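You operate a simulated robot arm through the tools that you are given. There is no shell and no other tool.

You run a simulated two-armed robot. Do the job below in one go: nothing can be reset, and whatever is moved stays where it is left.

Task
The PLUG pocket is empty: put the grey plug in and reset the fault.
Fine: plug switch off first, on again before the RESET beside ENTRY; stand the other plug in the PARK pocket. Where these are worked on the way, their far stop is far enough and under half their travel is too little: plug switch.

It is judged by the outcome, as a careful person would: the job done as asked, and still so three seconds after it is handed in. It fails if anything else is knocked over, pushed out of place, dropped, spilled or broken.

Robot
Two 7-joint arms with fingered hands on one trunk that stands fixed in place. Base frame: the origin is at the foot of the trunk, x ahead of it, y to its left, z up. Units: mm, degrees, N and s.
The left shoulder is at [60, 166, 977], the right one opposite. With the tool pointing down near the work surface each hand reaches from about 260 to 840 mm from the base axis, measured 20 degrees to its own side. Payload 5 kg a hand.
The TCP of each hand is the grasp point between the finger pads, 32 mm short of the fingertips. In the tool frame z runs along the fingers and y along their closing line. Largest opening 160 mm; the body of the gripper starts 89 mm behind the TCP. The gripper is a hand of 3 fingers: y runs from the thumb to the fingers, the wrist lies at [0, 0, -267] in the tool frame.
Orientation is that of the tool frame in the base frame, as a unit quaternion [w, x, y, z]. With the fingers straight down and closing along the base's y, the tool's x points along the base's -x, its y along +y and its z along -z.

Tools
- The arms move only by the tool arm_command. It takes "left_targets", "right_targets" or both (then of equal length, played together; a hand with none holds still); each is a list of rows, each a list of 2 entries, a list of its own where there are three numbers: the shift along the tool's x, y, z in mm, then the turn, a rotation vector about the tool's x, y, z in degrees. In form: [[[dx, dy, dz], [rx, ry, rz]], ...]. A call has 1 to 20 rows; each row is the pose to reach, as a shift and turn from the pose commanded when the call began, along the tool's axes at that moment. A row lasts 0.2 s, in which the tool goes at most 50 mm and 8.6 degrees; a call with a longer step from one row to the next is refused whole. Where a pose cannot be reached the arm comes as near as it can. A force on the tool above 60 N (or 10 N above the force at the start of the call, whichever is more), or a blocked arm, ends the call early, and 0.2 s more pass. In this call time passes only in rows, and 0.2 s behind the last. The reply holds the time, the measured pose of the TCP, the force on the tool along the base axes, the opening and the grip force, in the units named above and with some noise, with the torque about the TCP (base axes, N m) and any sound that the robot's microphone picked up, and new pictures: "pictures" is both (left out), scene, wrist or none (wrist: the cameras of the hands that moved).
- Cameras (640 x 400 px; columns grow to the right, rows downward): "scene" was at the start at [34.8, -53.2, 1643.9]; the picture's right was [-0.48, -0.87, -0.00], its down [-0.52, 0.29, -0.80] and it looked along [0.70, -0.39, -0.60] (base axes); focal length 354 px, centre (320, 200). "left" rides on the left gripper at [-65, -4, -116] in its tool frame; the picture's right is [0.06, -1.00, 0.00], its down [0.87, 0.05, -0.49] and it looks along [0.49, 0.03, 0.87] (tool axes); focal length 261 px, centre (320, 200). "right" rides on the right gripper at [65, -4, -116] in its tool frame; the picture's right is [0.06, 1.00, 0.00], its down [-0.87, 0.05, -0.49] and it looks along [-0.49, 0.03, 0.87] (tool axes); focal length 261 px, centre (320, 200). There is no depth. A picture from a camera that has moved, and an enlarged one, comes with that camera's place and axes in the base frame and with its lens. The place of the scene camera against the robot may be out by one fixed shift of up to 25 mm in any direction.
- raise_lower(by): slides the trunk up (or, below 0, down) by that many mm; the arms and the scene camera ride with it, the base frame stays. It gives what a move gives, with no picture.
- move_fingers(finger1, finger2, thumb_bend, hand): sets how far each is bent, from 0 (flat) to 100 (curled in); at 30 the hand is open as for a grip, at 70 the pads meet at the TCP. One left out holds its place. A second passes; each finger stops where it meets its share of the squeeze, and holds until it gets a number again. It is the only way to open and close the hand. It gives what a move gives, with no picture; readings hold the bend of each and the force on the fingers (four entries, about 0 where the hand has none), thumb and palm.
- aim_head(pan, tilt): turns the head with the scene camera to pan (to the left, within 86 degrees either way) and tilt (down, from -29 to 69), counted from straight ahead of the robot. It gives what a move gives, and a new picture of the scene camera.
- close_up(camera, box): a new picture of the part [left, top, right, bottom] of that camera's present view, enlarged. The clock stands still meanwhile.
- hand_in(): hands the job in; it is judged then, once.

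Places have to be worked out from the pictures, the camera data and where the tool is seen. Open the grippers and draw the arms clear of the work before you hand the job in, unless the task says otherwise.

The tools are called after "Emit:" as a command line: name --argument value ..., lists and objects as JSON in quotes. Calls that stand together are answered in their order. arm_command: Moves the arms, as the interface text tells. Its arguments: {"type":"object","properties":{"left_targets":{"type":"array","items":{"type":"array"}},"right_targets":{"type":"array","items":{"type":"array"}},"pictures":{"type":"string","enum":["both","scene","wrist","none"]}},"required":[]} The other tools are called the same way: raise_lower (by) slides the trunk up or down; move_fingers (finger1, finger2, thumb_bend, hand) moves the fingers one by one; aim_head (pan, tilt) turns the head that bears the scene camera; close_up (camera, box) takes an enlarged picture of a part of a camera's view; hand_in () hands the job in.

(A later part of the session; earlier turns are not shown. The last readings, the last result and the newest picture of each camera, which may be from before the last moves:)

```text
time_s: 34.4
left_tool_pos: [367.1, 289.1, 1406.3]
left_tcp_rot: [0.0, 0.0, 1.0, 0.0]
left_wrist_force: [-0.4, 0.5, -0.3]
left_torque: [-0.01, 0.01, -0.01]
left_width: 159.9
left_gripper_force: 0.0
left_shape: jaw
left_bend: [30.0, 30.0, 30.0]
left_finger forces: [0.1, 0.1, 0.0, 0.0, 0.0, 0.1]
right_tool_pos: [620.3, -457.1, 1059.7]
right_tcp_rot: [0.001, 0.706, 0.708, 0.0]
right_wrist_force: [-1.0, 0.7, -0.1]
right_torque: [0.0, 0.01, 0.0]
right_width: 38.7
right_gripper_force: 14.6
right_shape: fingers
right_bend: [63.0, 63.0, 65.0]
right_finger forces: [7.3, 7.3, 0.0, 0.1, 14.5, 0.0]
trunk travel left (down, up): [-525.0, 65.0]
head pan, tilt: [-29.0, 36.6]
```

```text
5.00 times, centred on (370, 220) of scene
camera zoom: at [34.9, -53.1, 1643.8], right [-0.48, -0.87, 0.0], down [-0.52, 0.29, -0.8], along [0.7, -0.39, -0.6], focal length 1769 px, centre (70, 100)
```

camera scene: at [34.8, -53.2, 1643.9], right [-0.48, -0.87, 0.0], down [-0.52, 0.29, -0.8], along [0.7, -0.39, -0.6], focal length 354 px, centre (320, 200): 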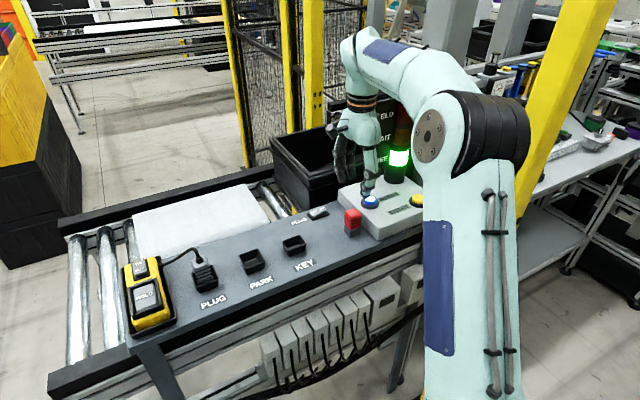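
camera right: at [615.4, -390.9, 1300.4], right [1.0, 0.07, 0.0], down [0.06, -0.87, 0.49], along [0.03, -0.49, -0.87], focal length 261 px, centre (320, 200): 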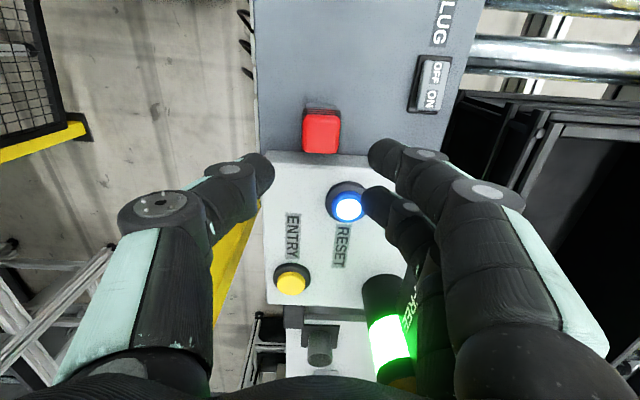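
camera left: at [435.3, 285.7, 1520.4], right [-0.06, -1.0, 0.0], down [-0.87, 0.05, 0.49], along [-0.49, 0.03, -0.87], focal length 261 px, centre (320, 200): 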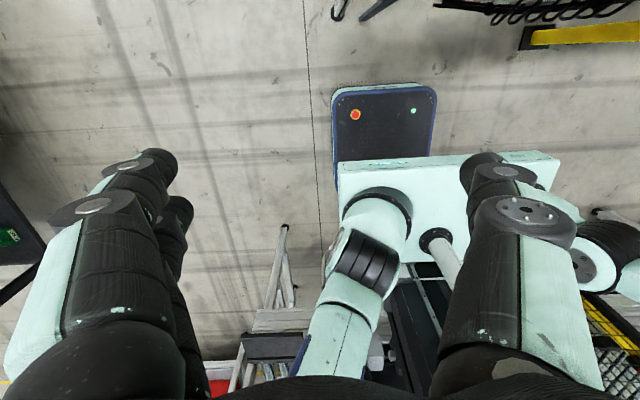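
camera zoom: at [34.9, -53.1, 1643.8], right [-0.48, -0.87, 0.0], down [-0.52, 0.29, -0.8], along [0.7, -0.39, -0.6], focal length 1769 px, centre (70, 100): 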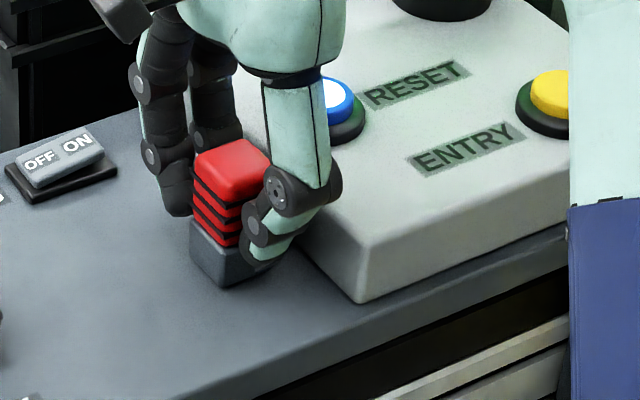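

The red plug is gripped. I'll lift it 65 mm and carry it towards the PARK pocket, stopping just short to measure.

Emit:
arm_command --right_targets '[[[0, 0, -12], [0, 0, 0]], [[0, 0, -30], [0, 0, 0]], [[0, 0, -50], [0, 0, 0]], [[0, 0, -65], [0, 0, 0]], [[30, 2, -65], [0, 0, 0]], [[70, 5, -65], [0, 0, 0]], [[110, 8, -65], [0, 0, 0]], [[150, 11, -65], [0, 0, 0]], [[190, 14, -65], [0, 0, 0]], [[225, 17, -65], [0, 0, 0]], [[252, 18, -65], [0, 0, 0]]]'

Emit:
close_up --camera "right" --box '[220, 0, 420, 200]'

Emit:
close_up --camera "scene" --box '[180, 200, 320, 300]'

```text
time_s: 36.8
left_tool_pos: [368.5, 289.1, 1405.9]
left_tcp_rot: [0.0, 0.001, 1.0, 0.0]
left_wrist_force: [0.5, 0.3, 0.4]
left_torque: [-0.04, 0.0, 0.03]
left_width: 160.0
left_gripper_force: 0.1
left_shape: jaw
left_bend: [30.0, 30.0, 30.0]
left_finger forces: [0.0, 0.0, 0.0, 0.1, 0.1, 0.1]
right_tool_pos: [640.5, -207.2, 1124.9]
right_tcp_rot: [0.001, 0.706, 0.708, -0.001]
right_wrist_force: [0.0, 0.4, -0.8]
right_torque: [0.02, -0.01, -0.02]
right_width: 38.5
right_gripper_force: 14.7
right_shape: fingers
right_bend: [64.0, 64.0, 65.0]
right_finger forces: [7.2, 7.2, 0.0, 0.0, 14.4, 0.0]
trunk travel left (down, up): [-525.0, 65.0]
head pan, tilt: [-29.0, 36.6]
camera scene: at [35.1, -52.3, 1643.9], right [-0.48, -0.87, 0.0], down [-0.52, 0.29, -0.8], along [0.7, -0.39, -0.6], focal length 354 px, centre (320, 200)
camera right: at [636.9, -139.8, 1242.9], right [1.0, 0.07, 0.0], down [0.06, -0.87, 0.49], along [0.03, -0.49, -0.87], focal length 261 px, centre (320, 200)
```

scene: 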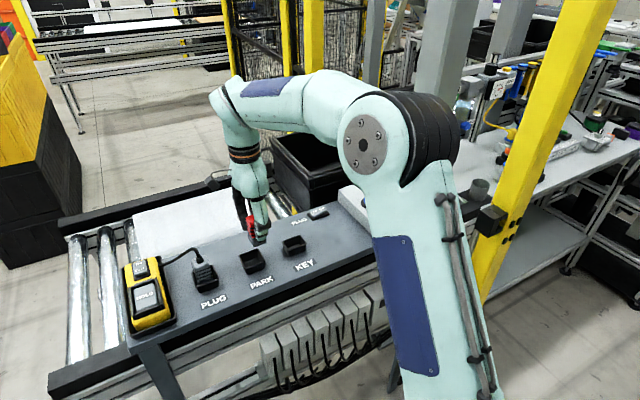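
right: 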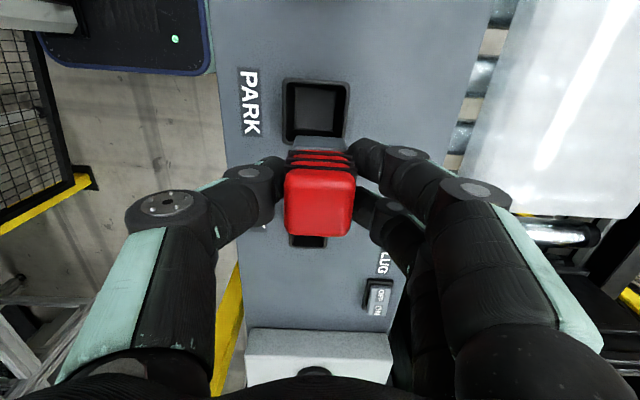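

```text
2.00 times, centred on (320, 100) of right
camera zoom: at [636.9, -139.8, 1242.9], right [1.0, 0.07, 0.0], down [0.06, -0.87, 0.49], along [0.03, -0.49, -0.87], focal length 521 px, centre (320, 400)
```

zoom: 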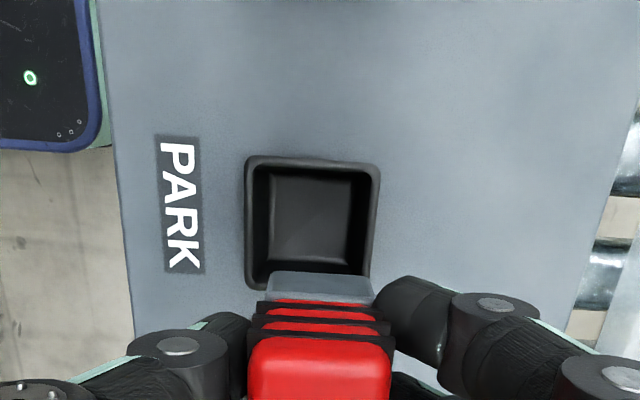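

```text
4.00 times, centred on (250, 250) of scene
camera zoom: at [35.1, -52.3, 1643.9], right [-0.48, -0.87, 0.0], down [-0.52, 0.29, -0.8], along [0.7, -0.39, -0.6], focal length 1415 px, centre (600, 0)
```

zoom: 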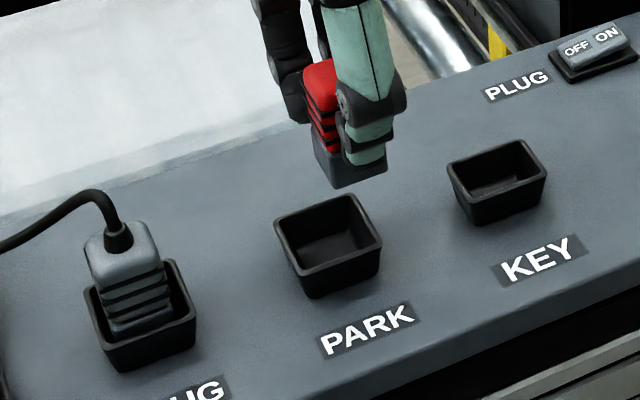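

PARK is about 24 mm further in +y and about 5 mm towards −x. I'll shift over it and lower to just above the rim.

Emit:
arm_command --right_targets '[[[12, -2.6, 0], [0, 0, 0]], [[24, -5.3, 0], [0, 0, 0]], [[24, -5.3, 17], [0, 0, 0]], [[24, -5.3, 35], [0, 0, 0]]]' --pictures "none"

Emit:
close_up --camera "right" --box '[280, 100, 380, 170]'

Emit:
close_up --camera "scene" --box '[225, 230, 285, 285]'

```text
time_s: 37.8
left_tool_pos: [367.8, 288.4, 1406.4]
left_tcp_rot: [0.0, 0.0, 1.0, 0.0]
left_wrist_force: [0.3, -1.1, -0.2]
left_torque: [-0.02, 0.04, 0.02]
left_width: 160.0
left_gripper_force: 0.1
left_shape: jaw
left_bend: [30.0, 30.0, 30.0]
left_finger forces: [0.0, 0.0, 0.0, 0.1, 0.0, 0.1]
right_tool_pos: [633.3, -181.4, 1087.6]
right_tcp_rot: [0.001, 0.706, 0.708, 0.0]
right_wrist_force: [1.0, 0.1, 0.1]
right_torque: [0.01, 0.01, 0.03]
right_width: 38.5
right_gripper_force: 15.0
right_shape: fingers
right_bend: [64.0, 64.0, 65.0]
right_finger forces: [7.2, 7.2, 0.0, 0.1, 14.4, 0.1]
trunk travel left (down, up): [-525.0, 65.0]
head pan, tilt: [-29.0, 36.6]
```

```text
5.71 times, centred on (330, 135) of right
camera zoom: at [629.3, -114.9, 1205.3], right [1.0, 0.07, 0.0], down [0.06, -0.87, 0.49], along [0.03, -0.49, -0.87], focal length 1489 px, centre (263, 571)
```

zoom: 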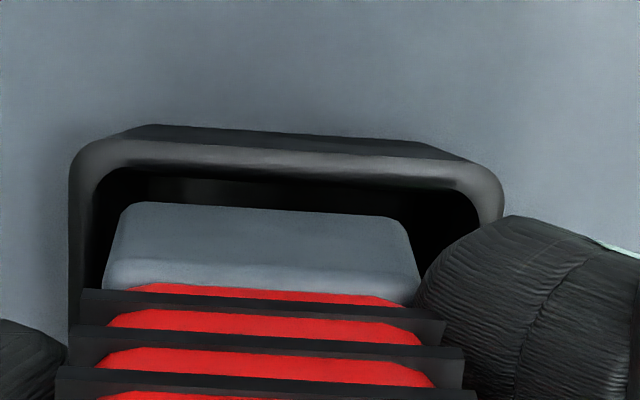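

```text
7.27 times, centred on (255, 258) of scene
camera zoom: at [35.1, -52.9, 1643.9], right [-0.48, -0.87, 0.0], down [-0.52, 0.29, -0.8], along [0.7, -0.39, -0.6], focal length 2573 px, centre (793, -218)
```

zoom: 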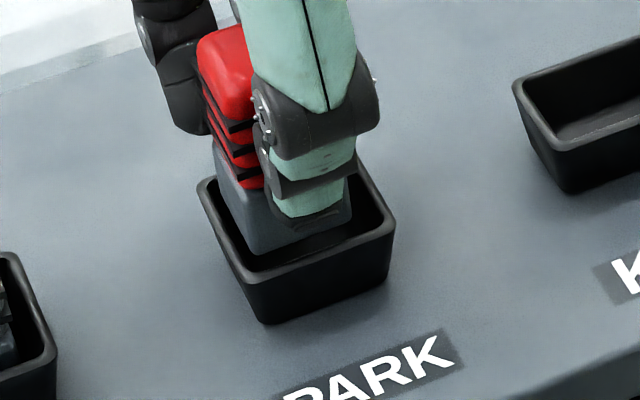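

Compared with the PLUG insertion view, the plug needs about 2.6 mm towards −y and 1.7 mm towards +x. I'll trim that and lower it into PARK.

Emit:
arm_command --right_targets '[[[-2.6, 1.7, 0], [0, 0, 0]], [[-2.6, 1.7, 6], [0, 0, 0]], [[-2.6, 1.7, 12], [0, 0, 0]], [[-2.6, 1.7, 18], [0, 0, 0]], [[-2.6, 1.7, 22], [0, 0, 0]], [[-2.6, 1.7, 25], [0, 0, 0]]]' --pictures "none"

Emit:
close_up --camera "right" --box '[240, 80, 400, 200]'

Emit:
close_up --camera "scene" --box '[225, 230, 285, 285]'

```text
time_s: 39.2
left_tool_pos: [367.2, 289.2, 1406.3]
left_tcp_rot: [0.0, 0.0, 1.0, -0.001]
left_wrist_force: [-0.7, -0.7, -0.5]
left_torque: [-0.03, -0.01, 0.0]
left_width: 159.8
left_gripper_force: 0.0
left_shape: jaw
left_bend: [30.0, 30.0, 30.0]
left_finger forces: [0.1, 0.0, 0.1, 0.1, 0.0, 0.1]
right_tool_pos: [634.6, -184.1, 1064.4]
right_tcp_rot: [0.002, 0.706, 0.708, 0.002]
right_wrist_force: [2.1, 0.1, 10.2]
right_torque: [0.03, -0.37, 0.03]
right_width: 38.1
right_gripper_force: 20.8
right_shape: fingers
right_bend: [65.0, 65.0, 65.0]
right_finger forces: [13.9, 12.9, 0.1, 0.0, 15.2, 0.0]
trunk travel left (down, up): [-525.0, 65.0]
head pan, tilt: [-29.0, 36.6]
```

```text
3.33 times, centred on (320, 140) of right
camera zoom: at [630.8, -117.4, 1182.9], right [1.0, 0.07, 0.0], down [0.06, -0.87, 0.49], along [0.04, -0.49, -0.87], focal length 869 px, centre (320, 400)
```

zoom: 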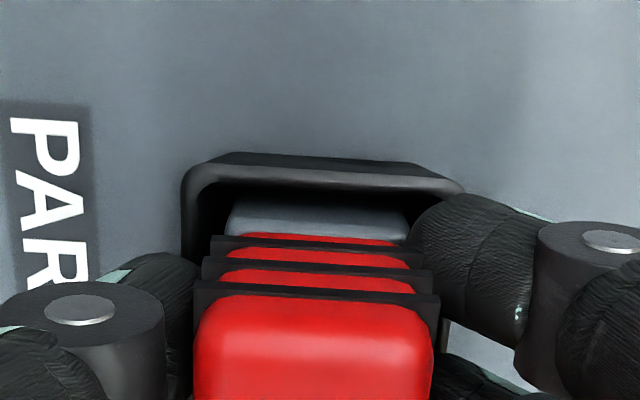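

```text
7.27 times, centred on (255, 258) of scene
camera zoom: at [34.2, -52.7, 1644.1], right [-0.48, -0.87, 0.0], down [-0.52, 0.29, -0.8], along [0.7, -0.39, -0.6], focal length 2573 px, centre (793, -218)
```

zoom: 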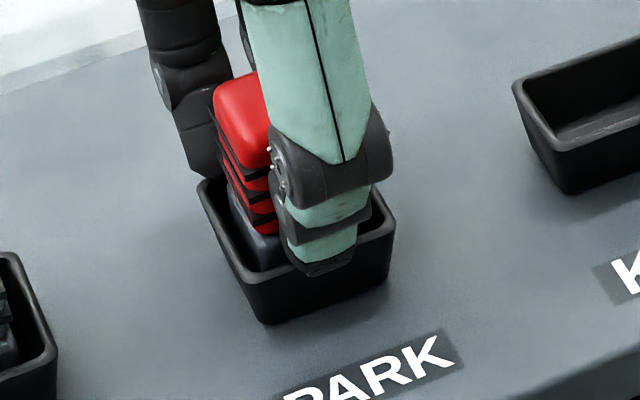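

10 N of contact is felt at about the expected floor height. I'll press 1.5 mm more to confirm it is seated.

Emit:
arm_command --right_targets '[[[0, 0, 0.8], [0, 0, 0]], [[0, 0, 1.5], [0, 0, 0]]]' --pictures "none"

```text
time_s: 39.8
left_tool_pos: [366.4, 288.1, 1407.1]
left_tcp_rot: [0.001, 0.0, 1.0, 0.001]
left_wrist_force: [0.0, 0.3, 0.0]
left_torque: [0.01, 0.02, 0.0]
left_width: 160.0
left_gripper_force: 0.0
left_shape: jaw
left_bend: [30.0, 30.0, 30.0]
left_finger forces: [0.0, 0.1, 0.1, 0.0, 0.0, 0.0]
right_tool_pos: [634.7, -184.7, 1065.0]
right_tcp_rot: [0.004, 0.707, 0.708, 0.002]
right_wrist_force: [7.2, -3.2, 28.1]
right_torque: [-0.08, -0.89, -0.06]
right_width: 38.1
right_gripper_force: 29.6
right_shape: fingers
right_bend: [66.0, 66.0, 65.0]
right_finger forces: [22.4, 21.7, 0.0, 0.0, 15.2, 0.0]
trunk travel left (down, up): [-525.0, 65.0]
head pan, tilt: [-29.0, 36.6]
```

Stiff contact at the plug's bottom confirms it is on the floor, resting on one edge first. I'll unload and release.

Emit:
arm_command --right_targets '[[[0, 0, -1], [0, 0, 0]], [[0, 0, -2], [0, 0, 0]]]' --pictures "none"

Emit:
move_fingers --hand "right" --finger1 56 --finger2 56 --thumb_bend 57

Emit:
close_up --camera "right" --box '[200, 80, 440, 260]'

Emit:
close_up --camera "scene" --box '[215, 220, 295, 290]'

```text
time_s: 40.4
left_tool_pos: [366.6, 288.5, 1405.7]
left_tcp_rot: [0.001, 0.0, 1.0, 0.0]
left_wrist_force: [0.5, -0.4, 0.1]
left_torque: [0.0, 0.0, 0.01]
left_width: 159.9
left_gripper_force: 0.1
left_shape: jaw
left_bend: [30.0, 30.0, 30.0]
left_finger forces: [0.1, 0.0, 0.1, 0.0, 0.0, 0.0]
right_tool_pos: [635.0, -184.6, 1064.6]
right_tcp_rot: [0.002, 0.706, 0.709, 0.001]
right_wrist_force: [9.2, -4.3, 25.8]
right_torque: [-0.12, -0.96, -0.12]
right_width: 38.6
right_gripper_force: 26.4
right_shape: fingers
right_bend: [66.0, 66.0, 66.0]
right_finger forces: [20.3, 19.3, 0.0, 0.1, 13.1, 0.0]
trunk travel left (down, up): [-525.0, 65.0]
head pan, tilt: [-29.0, 36.6]
```

```text
time_s: 41.4
left_tool_pos: [365.4, 288.7, 1407.8]
left_tcp_rot: [0.001, 0.0, 1.0, 0.0]
left_wrist_force: [-0.1, 0.8, -1.3]
left_torque: [0.01, 0.02, 0.01]
left_width: 159.7
left_gripper_force: 0.0
left_shape: jaw
left_bend: [30.0, 30.0, 30.0]
left_finger forces: [0.0, 0.1, 0.1, 0.0, 0.0, 0.1]
right_tool_pos: [632.9, -184.8, 1065.1]
right_tcp_rot: [0.001, 0.706, 0.708, 0.0]
right_wrist_force: [-5.2, -6.4, 28.9]
right_torque: [-0.22, -0.57, -0.16]
right_width: 51.6
right_gripper_force: 14.6
right_shape: fingers
right_bend: [65.0, 65.0, 56.0]
right_finger forces: [15.0, 14.9, 0.0, 0.0, 0.0, 0.1]
trunk travel left (down, up): [-525.0, 65.0]
head pan, tilt: [-29.0, 36.6]
```

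```text
2.22 times, centred on (320, 170) of right
camera zoom: at [628.7, -117.2, 1182.9], right [1.0, 0.07, 0.0], down [0.06, -0.87, 0.49], along [0.03, -0.49, -0.87], focal length 579 px, centre (320, 267)
```

zoom: 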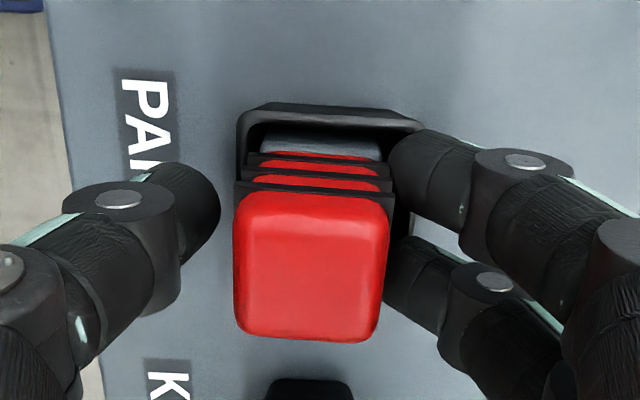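

```text
5.71 times, centred on (255, 255) of scene
camera zoom: at [31.8, -53.1, 1644.0], right [-0.48, -0.87, 0.0], down [-0.52, 0.29, -0.8], along [0.7, -0.39, -0.6], focal length 2022 px, centre (691, -114)
```

zoom: 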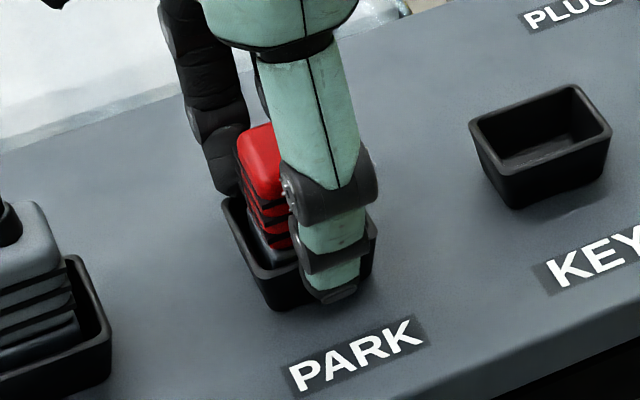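

The thumb has opened but the two fingers are held at 65: their tips are catching on the pocket's +x rim. I'll ease the hand up in small steps so they come free without moving the plug.

Emit:
arm_command --right_targets '[[[0, 0, -1.5], [0, 0, 0]], [[0, 0, -3], [0, 0, 0]], [[0, 0, -4.5], [0, 0, 0]], [[0, 0, -6], [0, 0, 0]]]' --pictures "none"

Emit:
close_up --camera "right" --box '[200, 80, 440, 260]'

Emit:
close_up --camera "scene" --box '[215, 220, 295, 290]'

```text
time_s: 42.4
left_tool_pos: [368.2, 287.6, 1406.3]
left_tcp_rot: [-0.001, 0.0, 1.0, 0.0]
left_wrist_force: [-0.1, -0.3, 1.2]
left_torque: [0.03, -0.05, 0.02]
left_width: 159.8
left_gripper_force: 0.0
left_shape: jaw
left_bend: [30.0, 30.0, 30.0]
left_finger forces: [0.0, 0.1, 0.0, 0.1, 0.0, 0.0]
right_tool_pos: [635.6, -183.5, 1069.8]
right_tcp_rot: [0.001, 0.705, 0.709, 0.0]
right_wrist_force: [-0.2, -0.5, 0.5]
right_torque: [0.02, -0.02, -0.04]
right_width: 62.5
right_gripper_force: 0.0
right_shape: fingers
right_bend: [56.0, 56.0, 56.0]
right_finger forces: [0.0, 0.1, 0.0, 0.0, 0.1, 0.0]
trunk travel left (down, up): [-525.0, 65.0]
head pan, tilt: [-29.0, 36.6]
```

```text
2.22 times, centred on (320, 170) of right
camera zoom: at [631.2, -117.2, 1187.4], right [1.0, 0.07, 0.0], down [0.06, -0.87, 0.49], along [0.03, -0.49, -0.87], focal length 579 px, centre (320, 267)
```

zoom: 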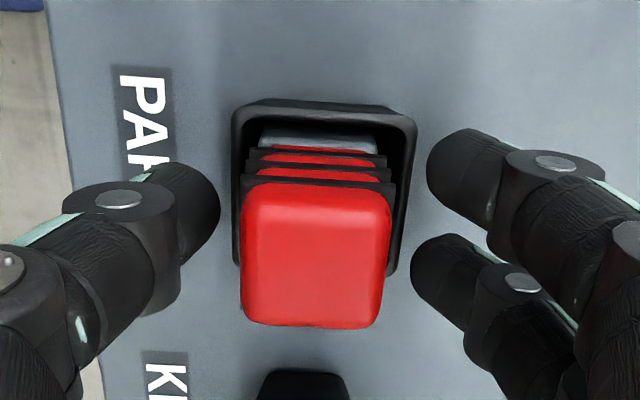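

```text
5.71 times, centred on (255, 255) of scene
camera zoom: at [35.3, -52.8, 1643.8], right [-0.48, -0.87, 0.0], down [-0.52, 0.29, -0.8], along [0.7, -0.39, -0.6], focal length 2022 px, centre (691, -114)
```

zoom: 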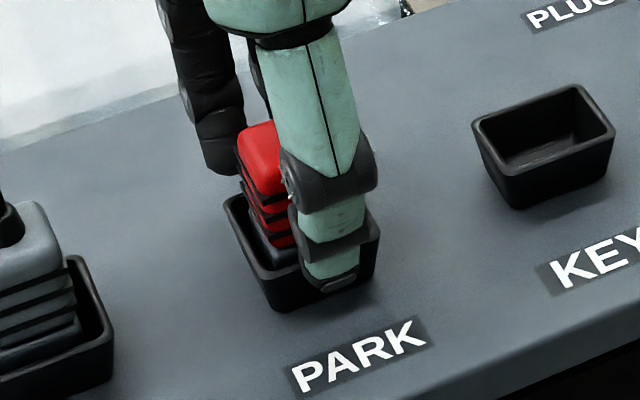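

The fingers are free and the red plug stands in PARK. I'll rise straight up and look at both plugs.

Emit:
arm_command --right_targets '[[[0, 0, -15], [0, 0, 0]], [[0, 0, -35], [0, 0, 0]], [[0, 0, -60], [0, 0, 0]], [[0, 0, -85], [0, 0, 0]], [[0, 0, -110], [0, 0, 0]], [[0, 0, -140], [0, 0, 0]]]'

Emit:
close_up --camera "right" --box '[240, 40, 400, 200]'

Emit:
close_up --camera "scene" --box '[180, 215, 300, 305]'

```text
time_s: 43.8
left_tool_pos: [367.0, 288.1, 1406.9]
left_tcp_rot: [0.001, 0.0, 1.0, 0.001]
left_wrist_force: [-0.4, -0.2, -0.2]
left_torque: [0.0, 0.0, -0.03]
left_width: 160.2
left_gripper_force: 0.0
left_shape: jaw
left_bend: [30.0, 30.0, 30.0]
left_finger forces: [0.1, 0.0, 0.0, 0.0, 0.0, 0.0]
right_tool_pos: [634.0, -183.3, 1210.0]
right_tcp_rot: [0.002, 0.705, 0.709, 0.001]
right_wrist_force: [0.7, 0.3, -0.7]
right_torque: [-0.03, -0.03, 0.0]
right_width: 62.4
right_gripper_force: 0.0
right_shape: fingers
right_bend: [56.0, 56.0, 56.0]
right_finger forces: [0.0, 0.0, 0.0, 0.0, 0.0, 0.1]
trunk travel left (down, up): [-525.0, 65.0]
head pan, tilt: [-29.0, 36.6]
camera scene: at [34.6, -52.6, 1643.8], right [-0.48, -0.87, 0.0], down [-0.52, 0.29, -0.8], along [0.7, -0.39, -0.6], focal length 354 px, centre (320, 200)
camera right: at [630.0, -116.2, 1327.2], right [1.0, 0.07, 0.0], down [0.06, -0.87, 0.49], along [0.03, -0.49, -0.87], focal length 261 px, centre (320, 200)
```

scene: 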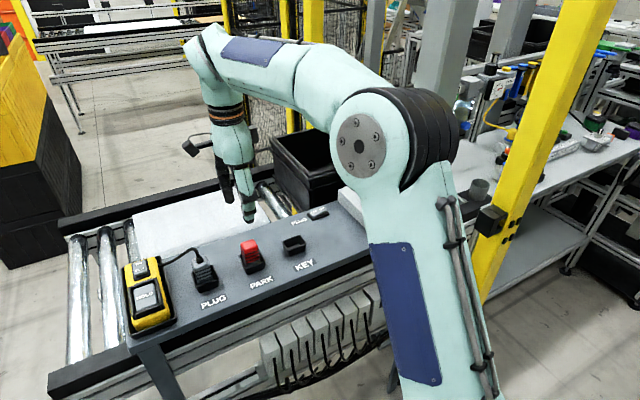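
right: 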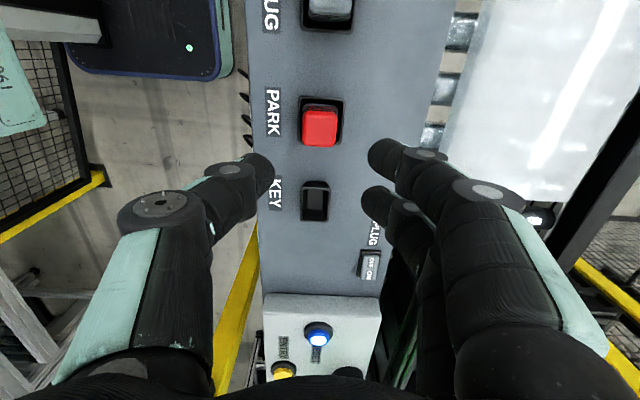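

```text
2.50 times, centred on (320, 120) of right
camera zoom: at [630.0, -116.2, 1327.2], right [1.0, 0.07, 0.0], down [0.06, -0.87, 0.49], along [0.03, -0.49, -0.87], focal length 652 px, centre (320, 400)
```

zoom: 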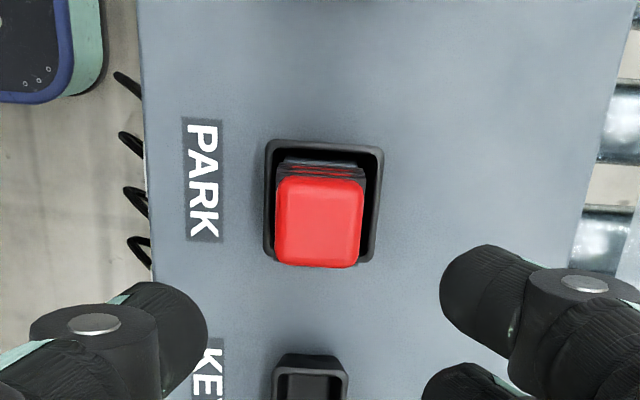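

```text
4.44 times, centred on (240, 260) of scene
camera zoom: at [34.6, -52.6, 1643.8], right [-0.48, -0.87, 0.0], down [-0.52, 0.29, -0.8], along [0.7, -0.39, -0.6], focal length 1572 px, centre (676, -67)
```

zoom: 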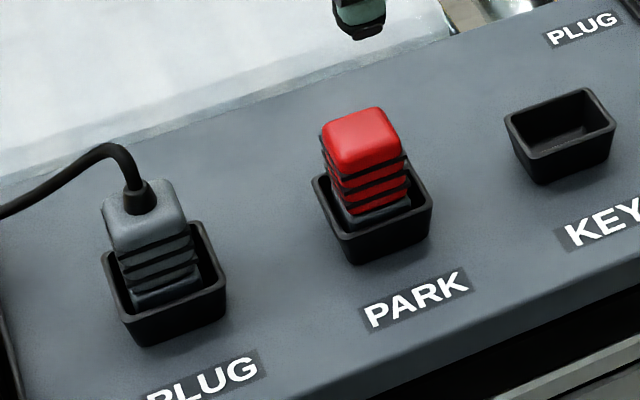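

Both plugs stand upright in their pockets. Next is the switch ON: I'll turn the hand back to its original yaw and move towards the rocker, staying high.

Emit:
arm_command --right_targets '[[[-10, 5, 0], [0, 0, -8]], [[-22, 12, 0], [0, 0, -16]], [[-36, 20, 0], [0, 0, -24]], [[-50, 29, 0], [0, 0, -32]], [[-64, 38, 0], [0, 0, -40]], [[-80, 48, 0], [0, 0, -48]], [[-96, 58, 0], [0, 0, -56]], [[-112, 68, 0], [0, 0, -64]], [[-128, 78, 0], [0, 0, -72]], [[-144, 88, 10], [0, 0, -80]], [[-156, 95, 20], [0, 0, -86]], [[-163, 99, 30], [0, 0, -89.7]]]' --pictures "none"

Emit:
move_fingers --hand "right" --finger1 100 --finger2 100 --thumb_bend 30

Emit:
close_up --camera "right" --box '[0, 0, 640, 400]'

Emit:
close_up --camera "scene" --box '[240, 100, 440, 240]'

```text
time_s: 46.4
left_tool_pos: [368.6, 287.8, 1406.9]
left_tcp_rot: [0.0, 0.0, 1.0, 0.0]
left_wrist_force: [-1.5, -0.4, 1.0]
left_torque: [-0.03, 0.03, 0.02]
left_width: 160.0
left_gripper_force: 0.1
left_shape: jaw
left_bend: [30.0, 30.0, 30.0]
left_finger forces: [0.0, 0.0, 0.1, 0.0, 0.0, 0.0]
right_tool_pos: [735.3, -344.5, 1177.5]
right_tcp_rot: [0.0, 0.0, 1.0, 0.0]
right_wrist_force: [-0.5, 0.1, 0.1]
right_torque: [0.04, 0.03, -0.01]
right_width: 62.3
right_gripper_force: 0.0
right_shape: fingers
right_bend: [56.0, 56.0, 56.0]
right_finger forces: [0.0, 0.0, 0.1, 0.0, 0.0, 0.0]
trunk travel left (down, up): [-525.0, 65.0]
head pan, tilt: [-29.0, 36.6]
```

```text
time_s: 47.4
left_tool_pos: [368.6, 288.1, 1407.4]
left_tcp_rot: [0.0, -0.001, 1.0, -0.001]
left_wrist_force: [0.6, 0.3, -0.2]
left_torque: [-0.03, 0.01, 0.0]
left_width: 160.0
left_gripper_force: 0.0
left_shape: jaw
left_bend: [30.0, 30.0, 30.0]
left_finger forces: [0.0, 0.1, 0.0, 0.0, 0.0, 0.1]
right_tool_pos: [734.7, -345.1, 1178.2]
right_tcp_rot: [0.0, 0.001, 1.0, -0.001]
right_wrist_force: [0.4, -0.2, -0.2]
right_torque: [0.0, 0.02, -0.02]
right_width: 74.3
right_gripper_force: 0.0
right_shape: fingers
right_bend: [100.0, 100.0, 30.0]
right_finger forces: [0.0, 0.1, 0.0, 0.0, 0.0, 0.0]
trunk travel left (down, up): [-525.0, 65.0]
head pan, tilt: [-29.0, 36.6]
```

```text
1.00 times, centred on (320, 200) of right (not enlarged: the box is as wide or as high as the picture)
camera zoom: at [670.4, -346.5, 1295.8], right [-0.06, 1.0, 0.0], down [0.87, 0.05, 0.49], along [0.49, 0.03, -0.87], focal length 261 px, centre (320, 200)
```

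zoom: 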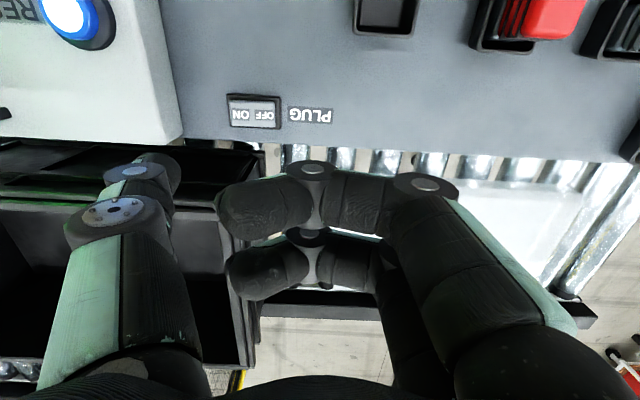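

```text
2.86 times, centred on (340, 170) of scene
camera zoom: at [34.9, -53.0, 1643.9], right [-0.48, -0.87, 0.0], down [-0.52, 0.29, -0.8], along [0.7, -0.39, -0.6], focal length 1011 px, centre (263, 286)
```

zoom: 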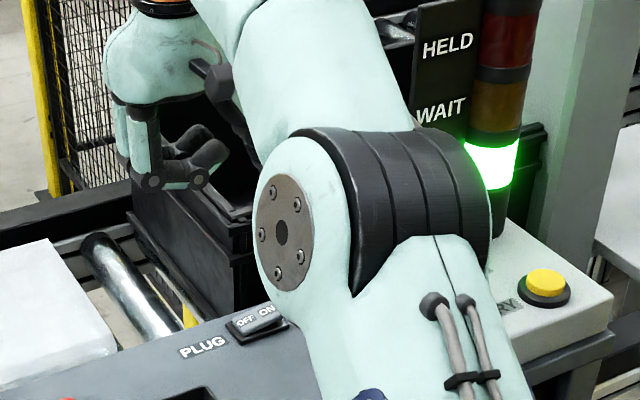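

The hand is over the rocker with the thumb aimed at the ON half (tip at about y −435). I'll descend to about 35 mm above and check.

Emit:
arm_command --right_targets '[[[0, -2, 30], [0, 0, 0]], [[0, -3, 60], [0, 0, 0]], [[0, -3, 85], [0, 0, 0]], [[0, -3, 103], [0, 0, 0]]]' --pictures "none"

Emit:
close_up --camera "right" --box '[40, 60, 240, 220]'

Emit:
close_up --camera "scene" --box '[260, 160, 360, 240]'

```text
time_s: 48.4
left_tool_pos: [368.0, 287.8, 1406.8]
left_tcp_rot: [0.0, 0.0, 1.0, 0.0]
left_wrist_force: [0.1, 0.7, -1.3]
left_torque: [0.01, -0.03, 0.0]
left_width: 159.8
left_gripper_force: 0.1
left_shape: jaw
left_bend: [30.0, 30.0, 30.0]
left_finger forces: [0.0, 0.0, 0.1, 0.1, 0.0, 0.0]
right_tool_pos: [734.6, -350.6, 1076.4]
right_tcp_rot: [0.001, 0.001, 1.0, 0.001]
right_wrist_force: [-0.8, 0.2, 0.6]
right_torque: [0.0, 0.01, 0.05]
right_width: 74.3
right_gripper_force: 0.2
right_shape: fingers
right_bend: [100.0, 100.0, 30.0]
right_finger forces: [0.1, 0.1, 0.0, 0.1, 0.1, 0.0]
trunk travel left (down, up): [-525.0, 65.0]
head pan, tilt: [-29.0, 36.6]
```

```text
2.50 times, centred on (140, 140) of right
camera zoom: at [670.3, -353.0, 1193.6], right [-0.06, 1.0, 0.0], down [0.87, 0.05, 0.49], along [0.49, 0.03, -0.87], focal length 652 px, centre (770, 350)
```

zoom: 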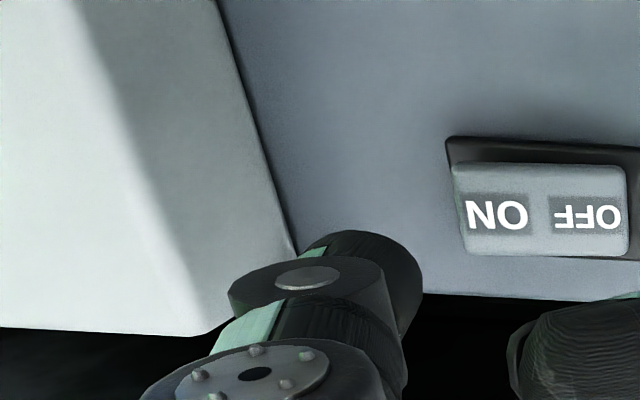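

```text
5.00 times, centred on (310, 200) of scene
camera zoom: at [35.3, -53.3, 1643.9], right [-0.48, -0.87, 0.0], down [-0.52, 0.29, -0.8], along [0.7, -0.39, -0.6], focal length 1769 px, centre (370, 200)
```

zoom: 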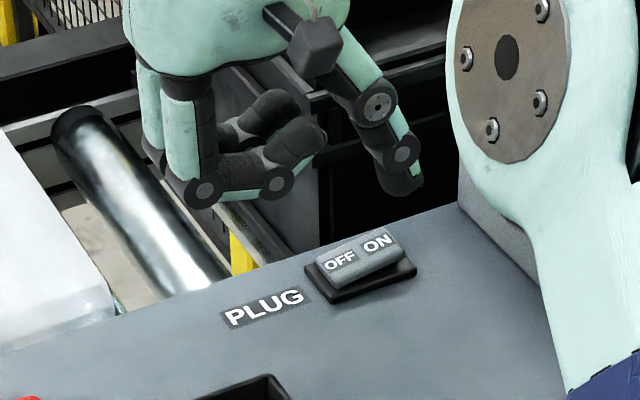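

The thumb tip seems about 12 mm too far to −y: it would land at about −446, and the ON half spans −418 to −443. I'll shift +12 mm and descend to contact.

Emit:
arm_command --right_targets '[[[0, 12, 0], [0, 0, 0]], [[0, 12, 15], [0, 0, 0]], [[0, 12, 26], [0, 0, 0]]]' --pictures "none"

Emit:
close_up --camera "right" --box '[60, 80, 240, 220]'

Emit:
close_up --camera "scene" --box '[280, 180, 350, 235]'

```text
time_s: 49.2
left_tool_pos: [367.1, 288.5, 1407.3]
left_tcp_rot: [0.001, 0.0, 1.0, -0.001]
left_wrist_force: [0.5, 0.2, 0.6]
left_torque: [-0.02, -0.02, 0.02]
left_width: 159.8
left_gripper_force: 0.0
left_shape: jaw
left_bend: [30.0, 30.0, 30.0]
left_finger forces: [0.0, 0.1, 0.0, 0.0, 0.0, 0.0]
right_tool_pos: [735.5, -337.4, 1052.0]
right_tcp_rot: [0.0, 0.0, 1.0, 0.0]
right_wrist_force: [-0.1, 0.4, -0.3]
right_torque: [-0.03, 0.02, 0.0]
right_width: 74.2
right_gripper_force: 0.1
right_shape: fingers
right_bend: [100.0, 100.0, 30.0]
right_finger forces: [0.0, 0.0, 0.0, 0.0, 0.0, 0.0]
trunk travel left (down, up): [-525.0, 65.0]
head pan, tilt: [-29.0, 36.6]
```

```text
2.86 times, centred on (150, 150) of right
camera zoom: at [671.1, -339.6, 1168.9], right [-0.06, 1.0, 0.0], down [0.87, 0.05, 0.49], along [0.49, 0.03, -0.87], focal length 745 px, centre (806, 343)
```

zoom: 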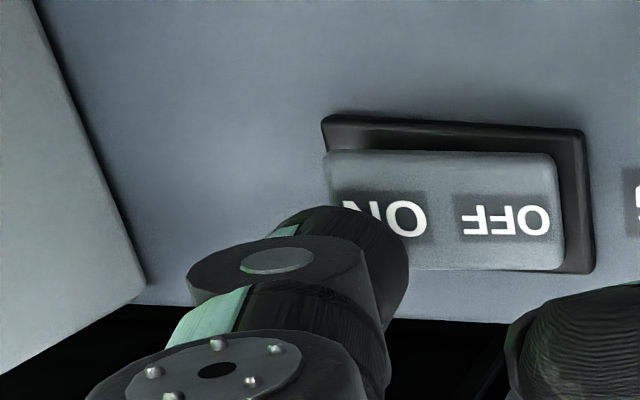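

```text
7.27 times, centred on (315, 208) of scene
camera zoom: at [34.9, -52.7, 1643.9], right [-0.48, -0.87, 0.0], down [-0.52, 0.29, -0.8], along [0.7, -0.39, -0.6], focal length 2573 px, centre (356, 146)
```

zoom: 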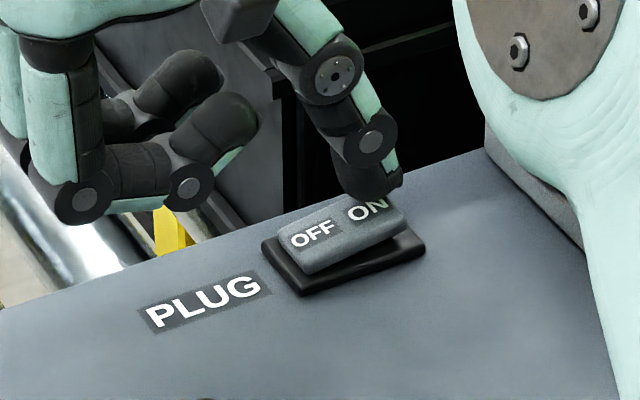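

The thumb tip is right above "ON". I'll press down in small steps.

Emit:
arm_command --right_targets '[[[0, 0, 4], [0, 0, 0]], [[0, 0, 7], [0, 0, 0]], [[0, 0, 9], [0, 0, 0]], [[0, 0, 11], [0, 0, 0]], [[0, 0, 13], [0, 0, 0]]]' --pictures "none"

Emit:
close_up --camera "scene" --box '[280, 180, 350, 235]'

```text
time_s: 50.4
left_tool_pos: [366.7, 289.7, 1407.7]
left_tcp_rot: [0.0, 0.0, 1.0, -0.001]
left_wrist_force: [-0.5, 0.2, 0.1]
left_torque: [0.01, 0.01, -0.04]
left_width: 159.7
left_gripper_force: 0.0
left_shape: jaw
left_bend: [30.0, 30.0, 30.0]
left_finger forces: [0.0, 0.1, 0.0, 0.0, 0.0, 0.0]
right_tool_pos: [736.7, -335.3, 1039.6]
right_tcp_rot: [0.003, 0.0, 1.0, -0.002]
right_wrist_force: [-1.9, 4.7, 19.7]
right_torque: [-1.68, 0.04, -0.12]
right_width: 75.7
right_gripper_force: 9.5
right_shape: fingers
right_bend: [100.0, 100.0, 29.0]
right_finger forces: [0.1, 0.0, 0.1, 0.0, 18.7, 0.0]
trunk travel left (down, up): [-525.0, 65.0]
head pan, tilt: [-29.0, 36.6]
```

```text
7.27 times, centred on (315, 208) of scene
camera zoom: at [32.9, -51.4, 1644.3], right [-0.48, -0.88, 0.0], down [-0.52, 0.29, -0.8], along [0.7, -0.39, -0.6], focal length 2573 px, centre (356, 146)
```

zoom: 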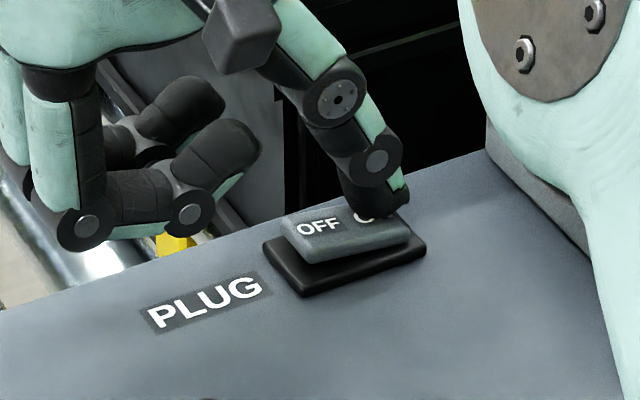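

The rocker has tipped towards ON. I'll press 3 mm more to be sure it reaches its far stop.

Emit:
arm_command --right_targets '[[[0, 0, 1.5], [0, 0, 0]], [[0, 0, 3], [0, 0, 0]]]' --pictures "none"

Emit:
arm_command --right_targets '[[[0, 0, -10], [0, 0, 0]], [[0, 0, -30], [0, 0, 0]], [[0, 0, -60], [0, 0, 0]], [[15, 0, -95], [0, 0, 0]], [[40, 0, -130], [0, 0, 0]]]' --pictures "both"

Emit:
close_up --camera "scene" --box '[280, 190, 350, 235]'

Emit:
close_up --camera "right" --box '[0, 0, 320, 200]'

```text
time_s: 51.0
left_tool_pos: [365.7, 290.1, 1407.5]
left_tcp_rot: [0.0, -0.001, 1.0, 0.0]
left_wrist_force: [-0.2, 0.2, 0.1]
left_torque: [-0.02, -0.04, -0.02]
left_width: 159.7
left_gripper_force: 0.1
left_shape: jaw
left_bend: [30.0, 30.0, 30.0]
left_finger forces: [0.0, 0.1, 0.1, 0.0, 0.0, 0.1]
right_tool_pos: [735.0, -335.3, 1038.3]
right_tcp_rot: [0.004, -0.001, 1.0, 0.0]
right_wrist_force: [-0.1, 8.7, 32.9]
right_torque: [-2.9, 0.0, 0.06]
right_width: 76.6
right_gripper_force: 15.1
right_shape: fingers
right_bend: [100.0, 100.0, 29.0]
right_finger forces: [0.0, 0.0, 0.0, 0.0, 31.0, 0.0]
trunk travel left (down, up): [-525.0, 65.0]
head pan, tilt: [-29.0, 36.6]
```

```text
time_s: 52.2
left_tool_pos: [365.5, 288.0, 1405.2]
left_tcp_rot: [0.001, 0.0, 1.0, 0.0]
left_wrist_force: [-0.8, 0.1, -0.7]
left_torque: [-0.02, 0.0, -0.03]
left_width: 160.0
left_gripper_force: 0.1
left_shape: jaw
left_bend: [30.0, 30.0, 30.0]
left_finger forces: [0.0, 0.1, 0.1, 0.0, 0.0, 0.1]
right_tool_pos: [692.7, -335.2, 1167.5]
right_tcp_rot: [0.0, 0.001, 1.0, -0.001]
right_wrist_force: [-0.3, 0.4, 0.3]
right_torque: [-0.02, 0.0, 0.01]
right_width: 74.6
right_gripper_force: 0.0
right_shape: fingers
right_bend: [100.0, 100.0, 30.0]
right_finger forces: [0.0, 0.1, 0.0, 0.0, 0.0, 0.1]
trunk travel left (down, up): [-525.0, 65.0]
head pan, tilt: [-29.0, 36.6]
camera scene: at [33.7, -52.7, 1643.8], right [-0.48, -0.87, 0.0], down [-0.52, 0.29, -0.8], along [0.7, -0.39, -0.6], focal length 354 px, centre (320, 200)
camera right: at [627.9, -337.5, 1285.2], right [-0.06, 1.0, 0.0], down [0.87, 0.05, 0.49], along [0.49, 0.03, -0.87], focal length 261 px, centre (320, 200)
```

scene: 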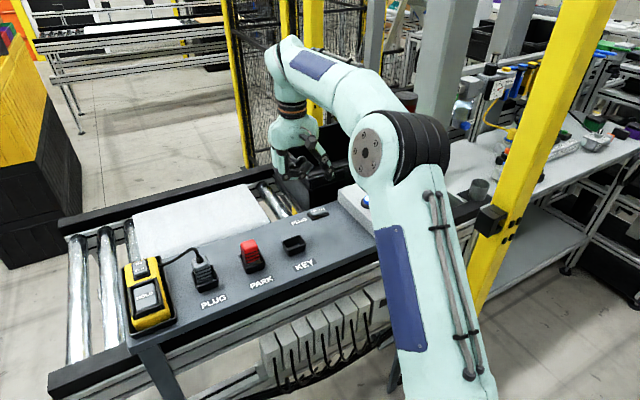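
right: 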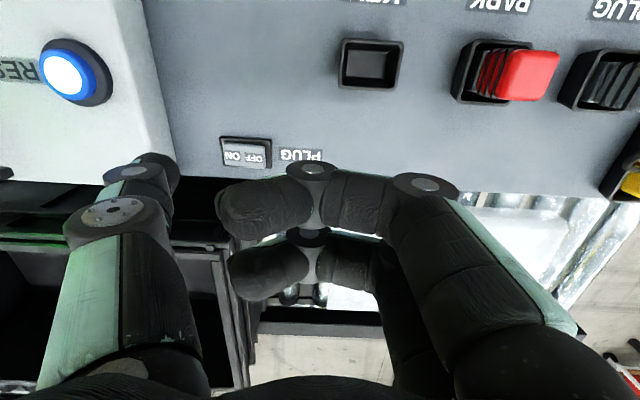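

```text
8.89 times, centred on (315, 212) of scene
camera zoom: at [33.7, -52.7, 1643.8], right [-0.48, -0.87, 0.0], down [-0.52, 0.29, -0.8], along [0.7, -0.39, -0.6], focal length 3145 px, centre (364, 89)
```

zoom: 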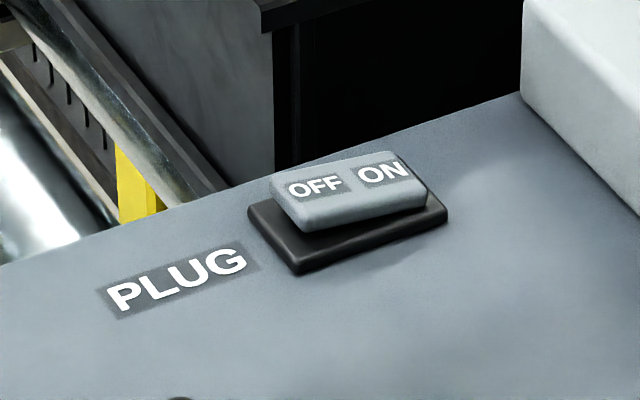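

```text
2.00 times, centred on (160, 100) of right
camera zoom: at [627.9, -337.5, 1285.2], right [-0.06, 1.0, 0.0], down [0.87, 0.05, 0.49], along [0.49, 0.03, -0.87], focal length 521 px, centre (640, 400)
```

zoom: 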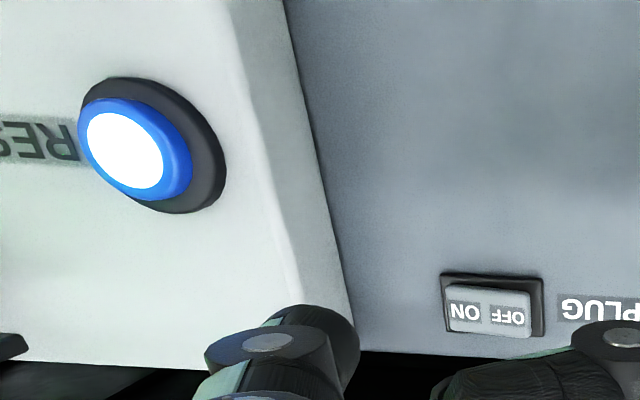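

The switch is back ON at its stop. Next is the blue RESET at about (655,-538). I'll move the thumb over it, staying high, and refine.

Emit:
arm_command --right_targets '[[[10, -28, 0], [0, 0, 0]], [[20, -56, 0], [0, 0, 0]], [[30, -84, 0], [0, 0, 0]], [[37.5, -113, 0], [0, 0, 0]]]' --pictures "both"

Emit:
close_up --camera "right" --box '[40, 0, 360, 240]'

Emit:
close_up --camera "scene" --box '[320, 100, 460, 240]'

```text
time_s: 53.2
left_tool_pos: [368.1, 288.0, 1407.0]
left_tcp_rot: [0.0, 0.001, 1.0, 0.0]
left_wrist_force: [0.4, 0.6, -0.2]
left_torque: [0.04, 0.0, 0.01]
left_width: 159.9
left_gripper_force: 0.0
left_shape: jaw
left_bend: [30.0, 30.0, 30.0]
left_finger forces: [0.0, 0.0, 0.0, 0.0, 0.1, 0.0]
right_tool_pos: [655.4, -450.0, 1167.2]
right_tcp_rot: [0.001, 0.001, 1.0, 0.0]
right_wrist_force: [-0.4, -0.1, -0.2]
right_torque: [0.0, 0.0, 0.02]
right_width: 74.4
right_gripper_force: 0.1
right_shape: fingers
right_bend: [100.0, 100.0, 30.0]
right_finger forces: [0.0, 0.1, 0.1, 0.0, 0.1, 0.0]
trunk travel left (down, up): [-525.0, 65.0]
head pan, tilt: [-29.0, 36.6]
camera scene: at [34.8, -53.8, 1643.8], right [-0.48, -0.87, 0.0], down [-0.52, 0.29, -0.8], along [0.7, -0.39, -0.6], focal length 354 px, centre (320, 200)
camera right: at [590.8, -452.5, 1284.4], right [-0.06, 1.0, 0.0], down [0.87, 0.05, 0.49], along [0.49, 0.03, -0.87], focal length 261 px, centre (320, 200)
```

scene: 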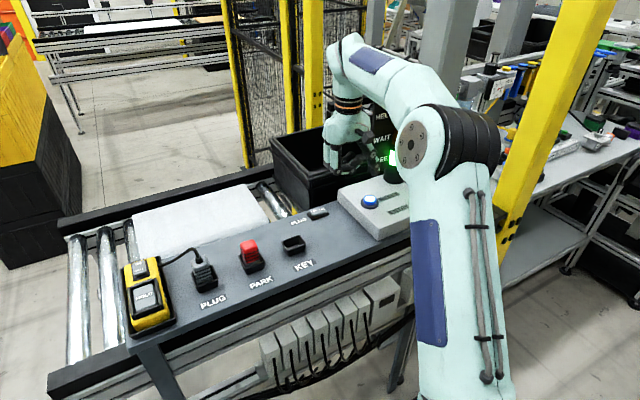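
right: 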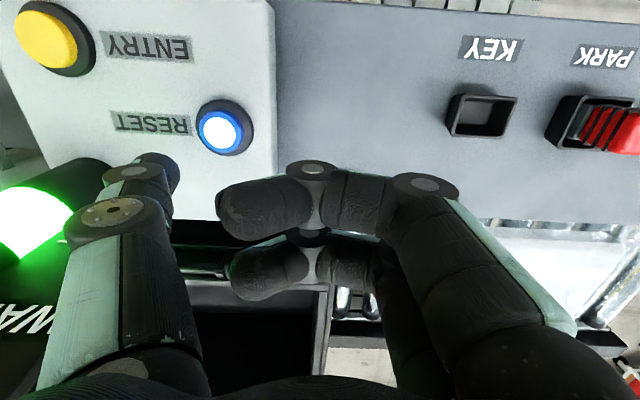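

```text
1.67 times, centred on (200, 120) of right
camera zoom: at [590.8, -452.5, 1284.4], right [-0.06, 1.0, 0.0], down [0.87, 0.05, 0.49], along [0.49, 0.03, -0.87], focal length 434 px, centre (520, 333)
```

zoom: 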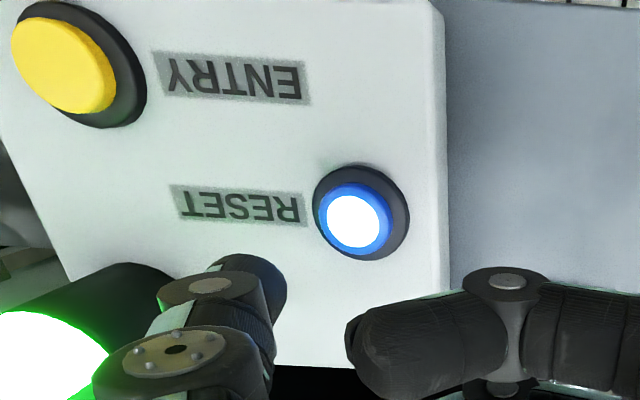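

```text
2.86 times, centred on (390, 170) of scene
camera zoom: at [34.8, -53.8, 1643.8], right [-0.48, -0.87, 0.0], down [-0.52, 0.29, -0.8], along [0.7, -0.39, -0.6], focal length 1011 px, centre (120, 286)
```

zoom: 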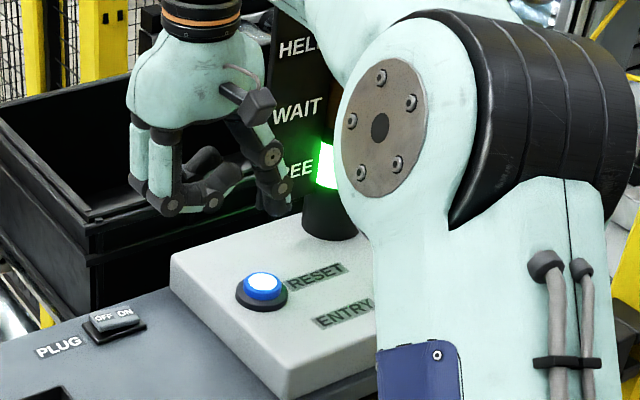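

The RESET cap is refined to about (653.5,-530,1069). I'll shift +12 mm in y and descend to about 20 mm above it.

Emit:
arm_command --right_targets '[[[1.5, 12, 0], [0, 0, 0]], [[1.5, 12, 20], [0, 0, 0]], [[1.5, 12, 45], [0, 0, 0]]]' --pictures "none"

Emit:
close_up --camera "right" --box '[60, 60, 300, 240]'

Emit:
close_up --camera "scene" --box '[330, 140, 430, 220]'

```text
time_s: 54.0
left_tool_pos: [367.5, 288.8, 1406.2]
left_tcp_rot: [0.0, 0.0, 1.0, -0.001]
left_wrist_force: [0.1, 0.0, -0.4]
left_torque: [0.01, 0.02, 0.0]
left_width: 159.8
left_gripper_force: 0.1
left_shape: jaw
left_bend: [30.0, 30.0, 30.0]
left_finger forces: [0.0, 0.0, 0.0, 0.0, 0.0, 0.0]
right_tool_pos: [657.0, -440.0, 1120.1]
right_tcp_rot: [0.0, 0.001, 1.0, 0.0]
right_wrist_force: [0.9, 0.5, -0.3]
right_torque: [0.01, 0.02, -0.04]
right_width: 74.7
right_gripper_force: 0.1
right_shape: fingers
right_bend: [100.0, 100.0, 30.0]
right_finger forces: [0.0, 0.0, 0.0, 0.1, 0.1, 0.1]
trunk travel left (down, up): [-525.0, 65.0]
head pan, tilt: [-29.0, 36.6]
```

```text
2.22 times, centred on (180, 150) of right
camera zoom: at [591.2, -441.3, 1238.1], right [-0.06, 1.0, 0.0], down [0.87, 0.05, 0.49], along [0.49, 0.03, -0.87], focal length 579 px, centre (631, 311)
```

zoom: 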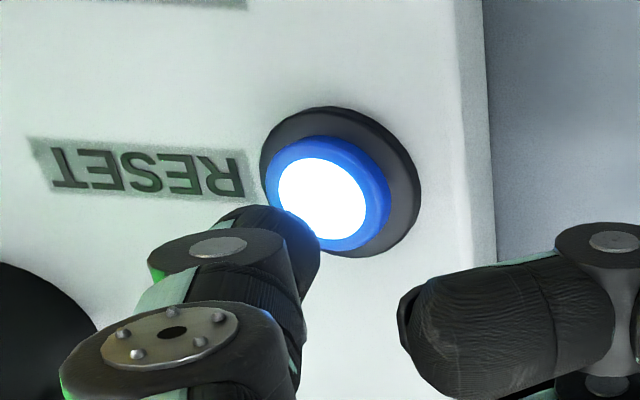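

```text
5.00 times, centred on (380, 180) of scene
camera zoom: at [35.1, -53.3, 1643.9], right [-0.48, -0.87, 0.0], down [-0.52, 0.29, -0.8], along [0.7, -0.39, -0.6], focal length 1769 px, centre (20, 300)
```

zoom: 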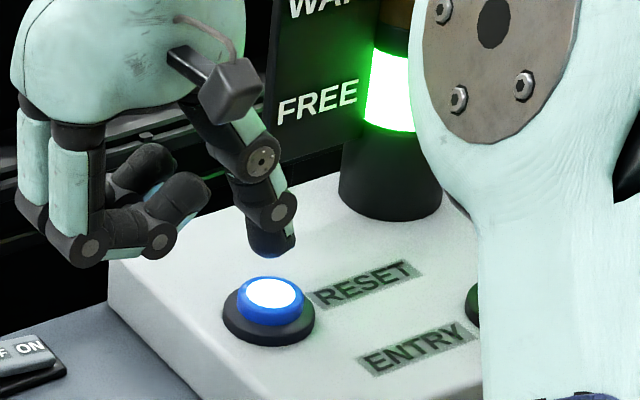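

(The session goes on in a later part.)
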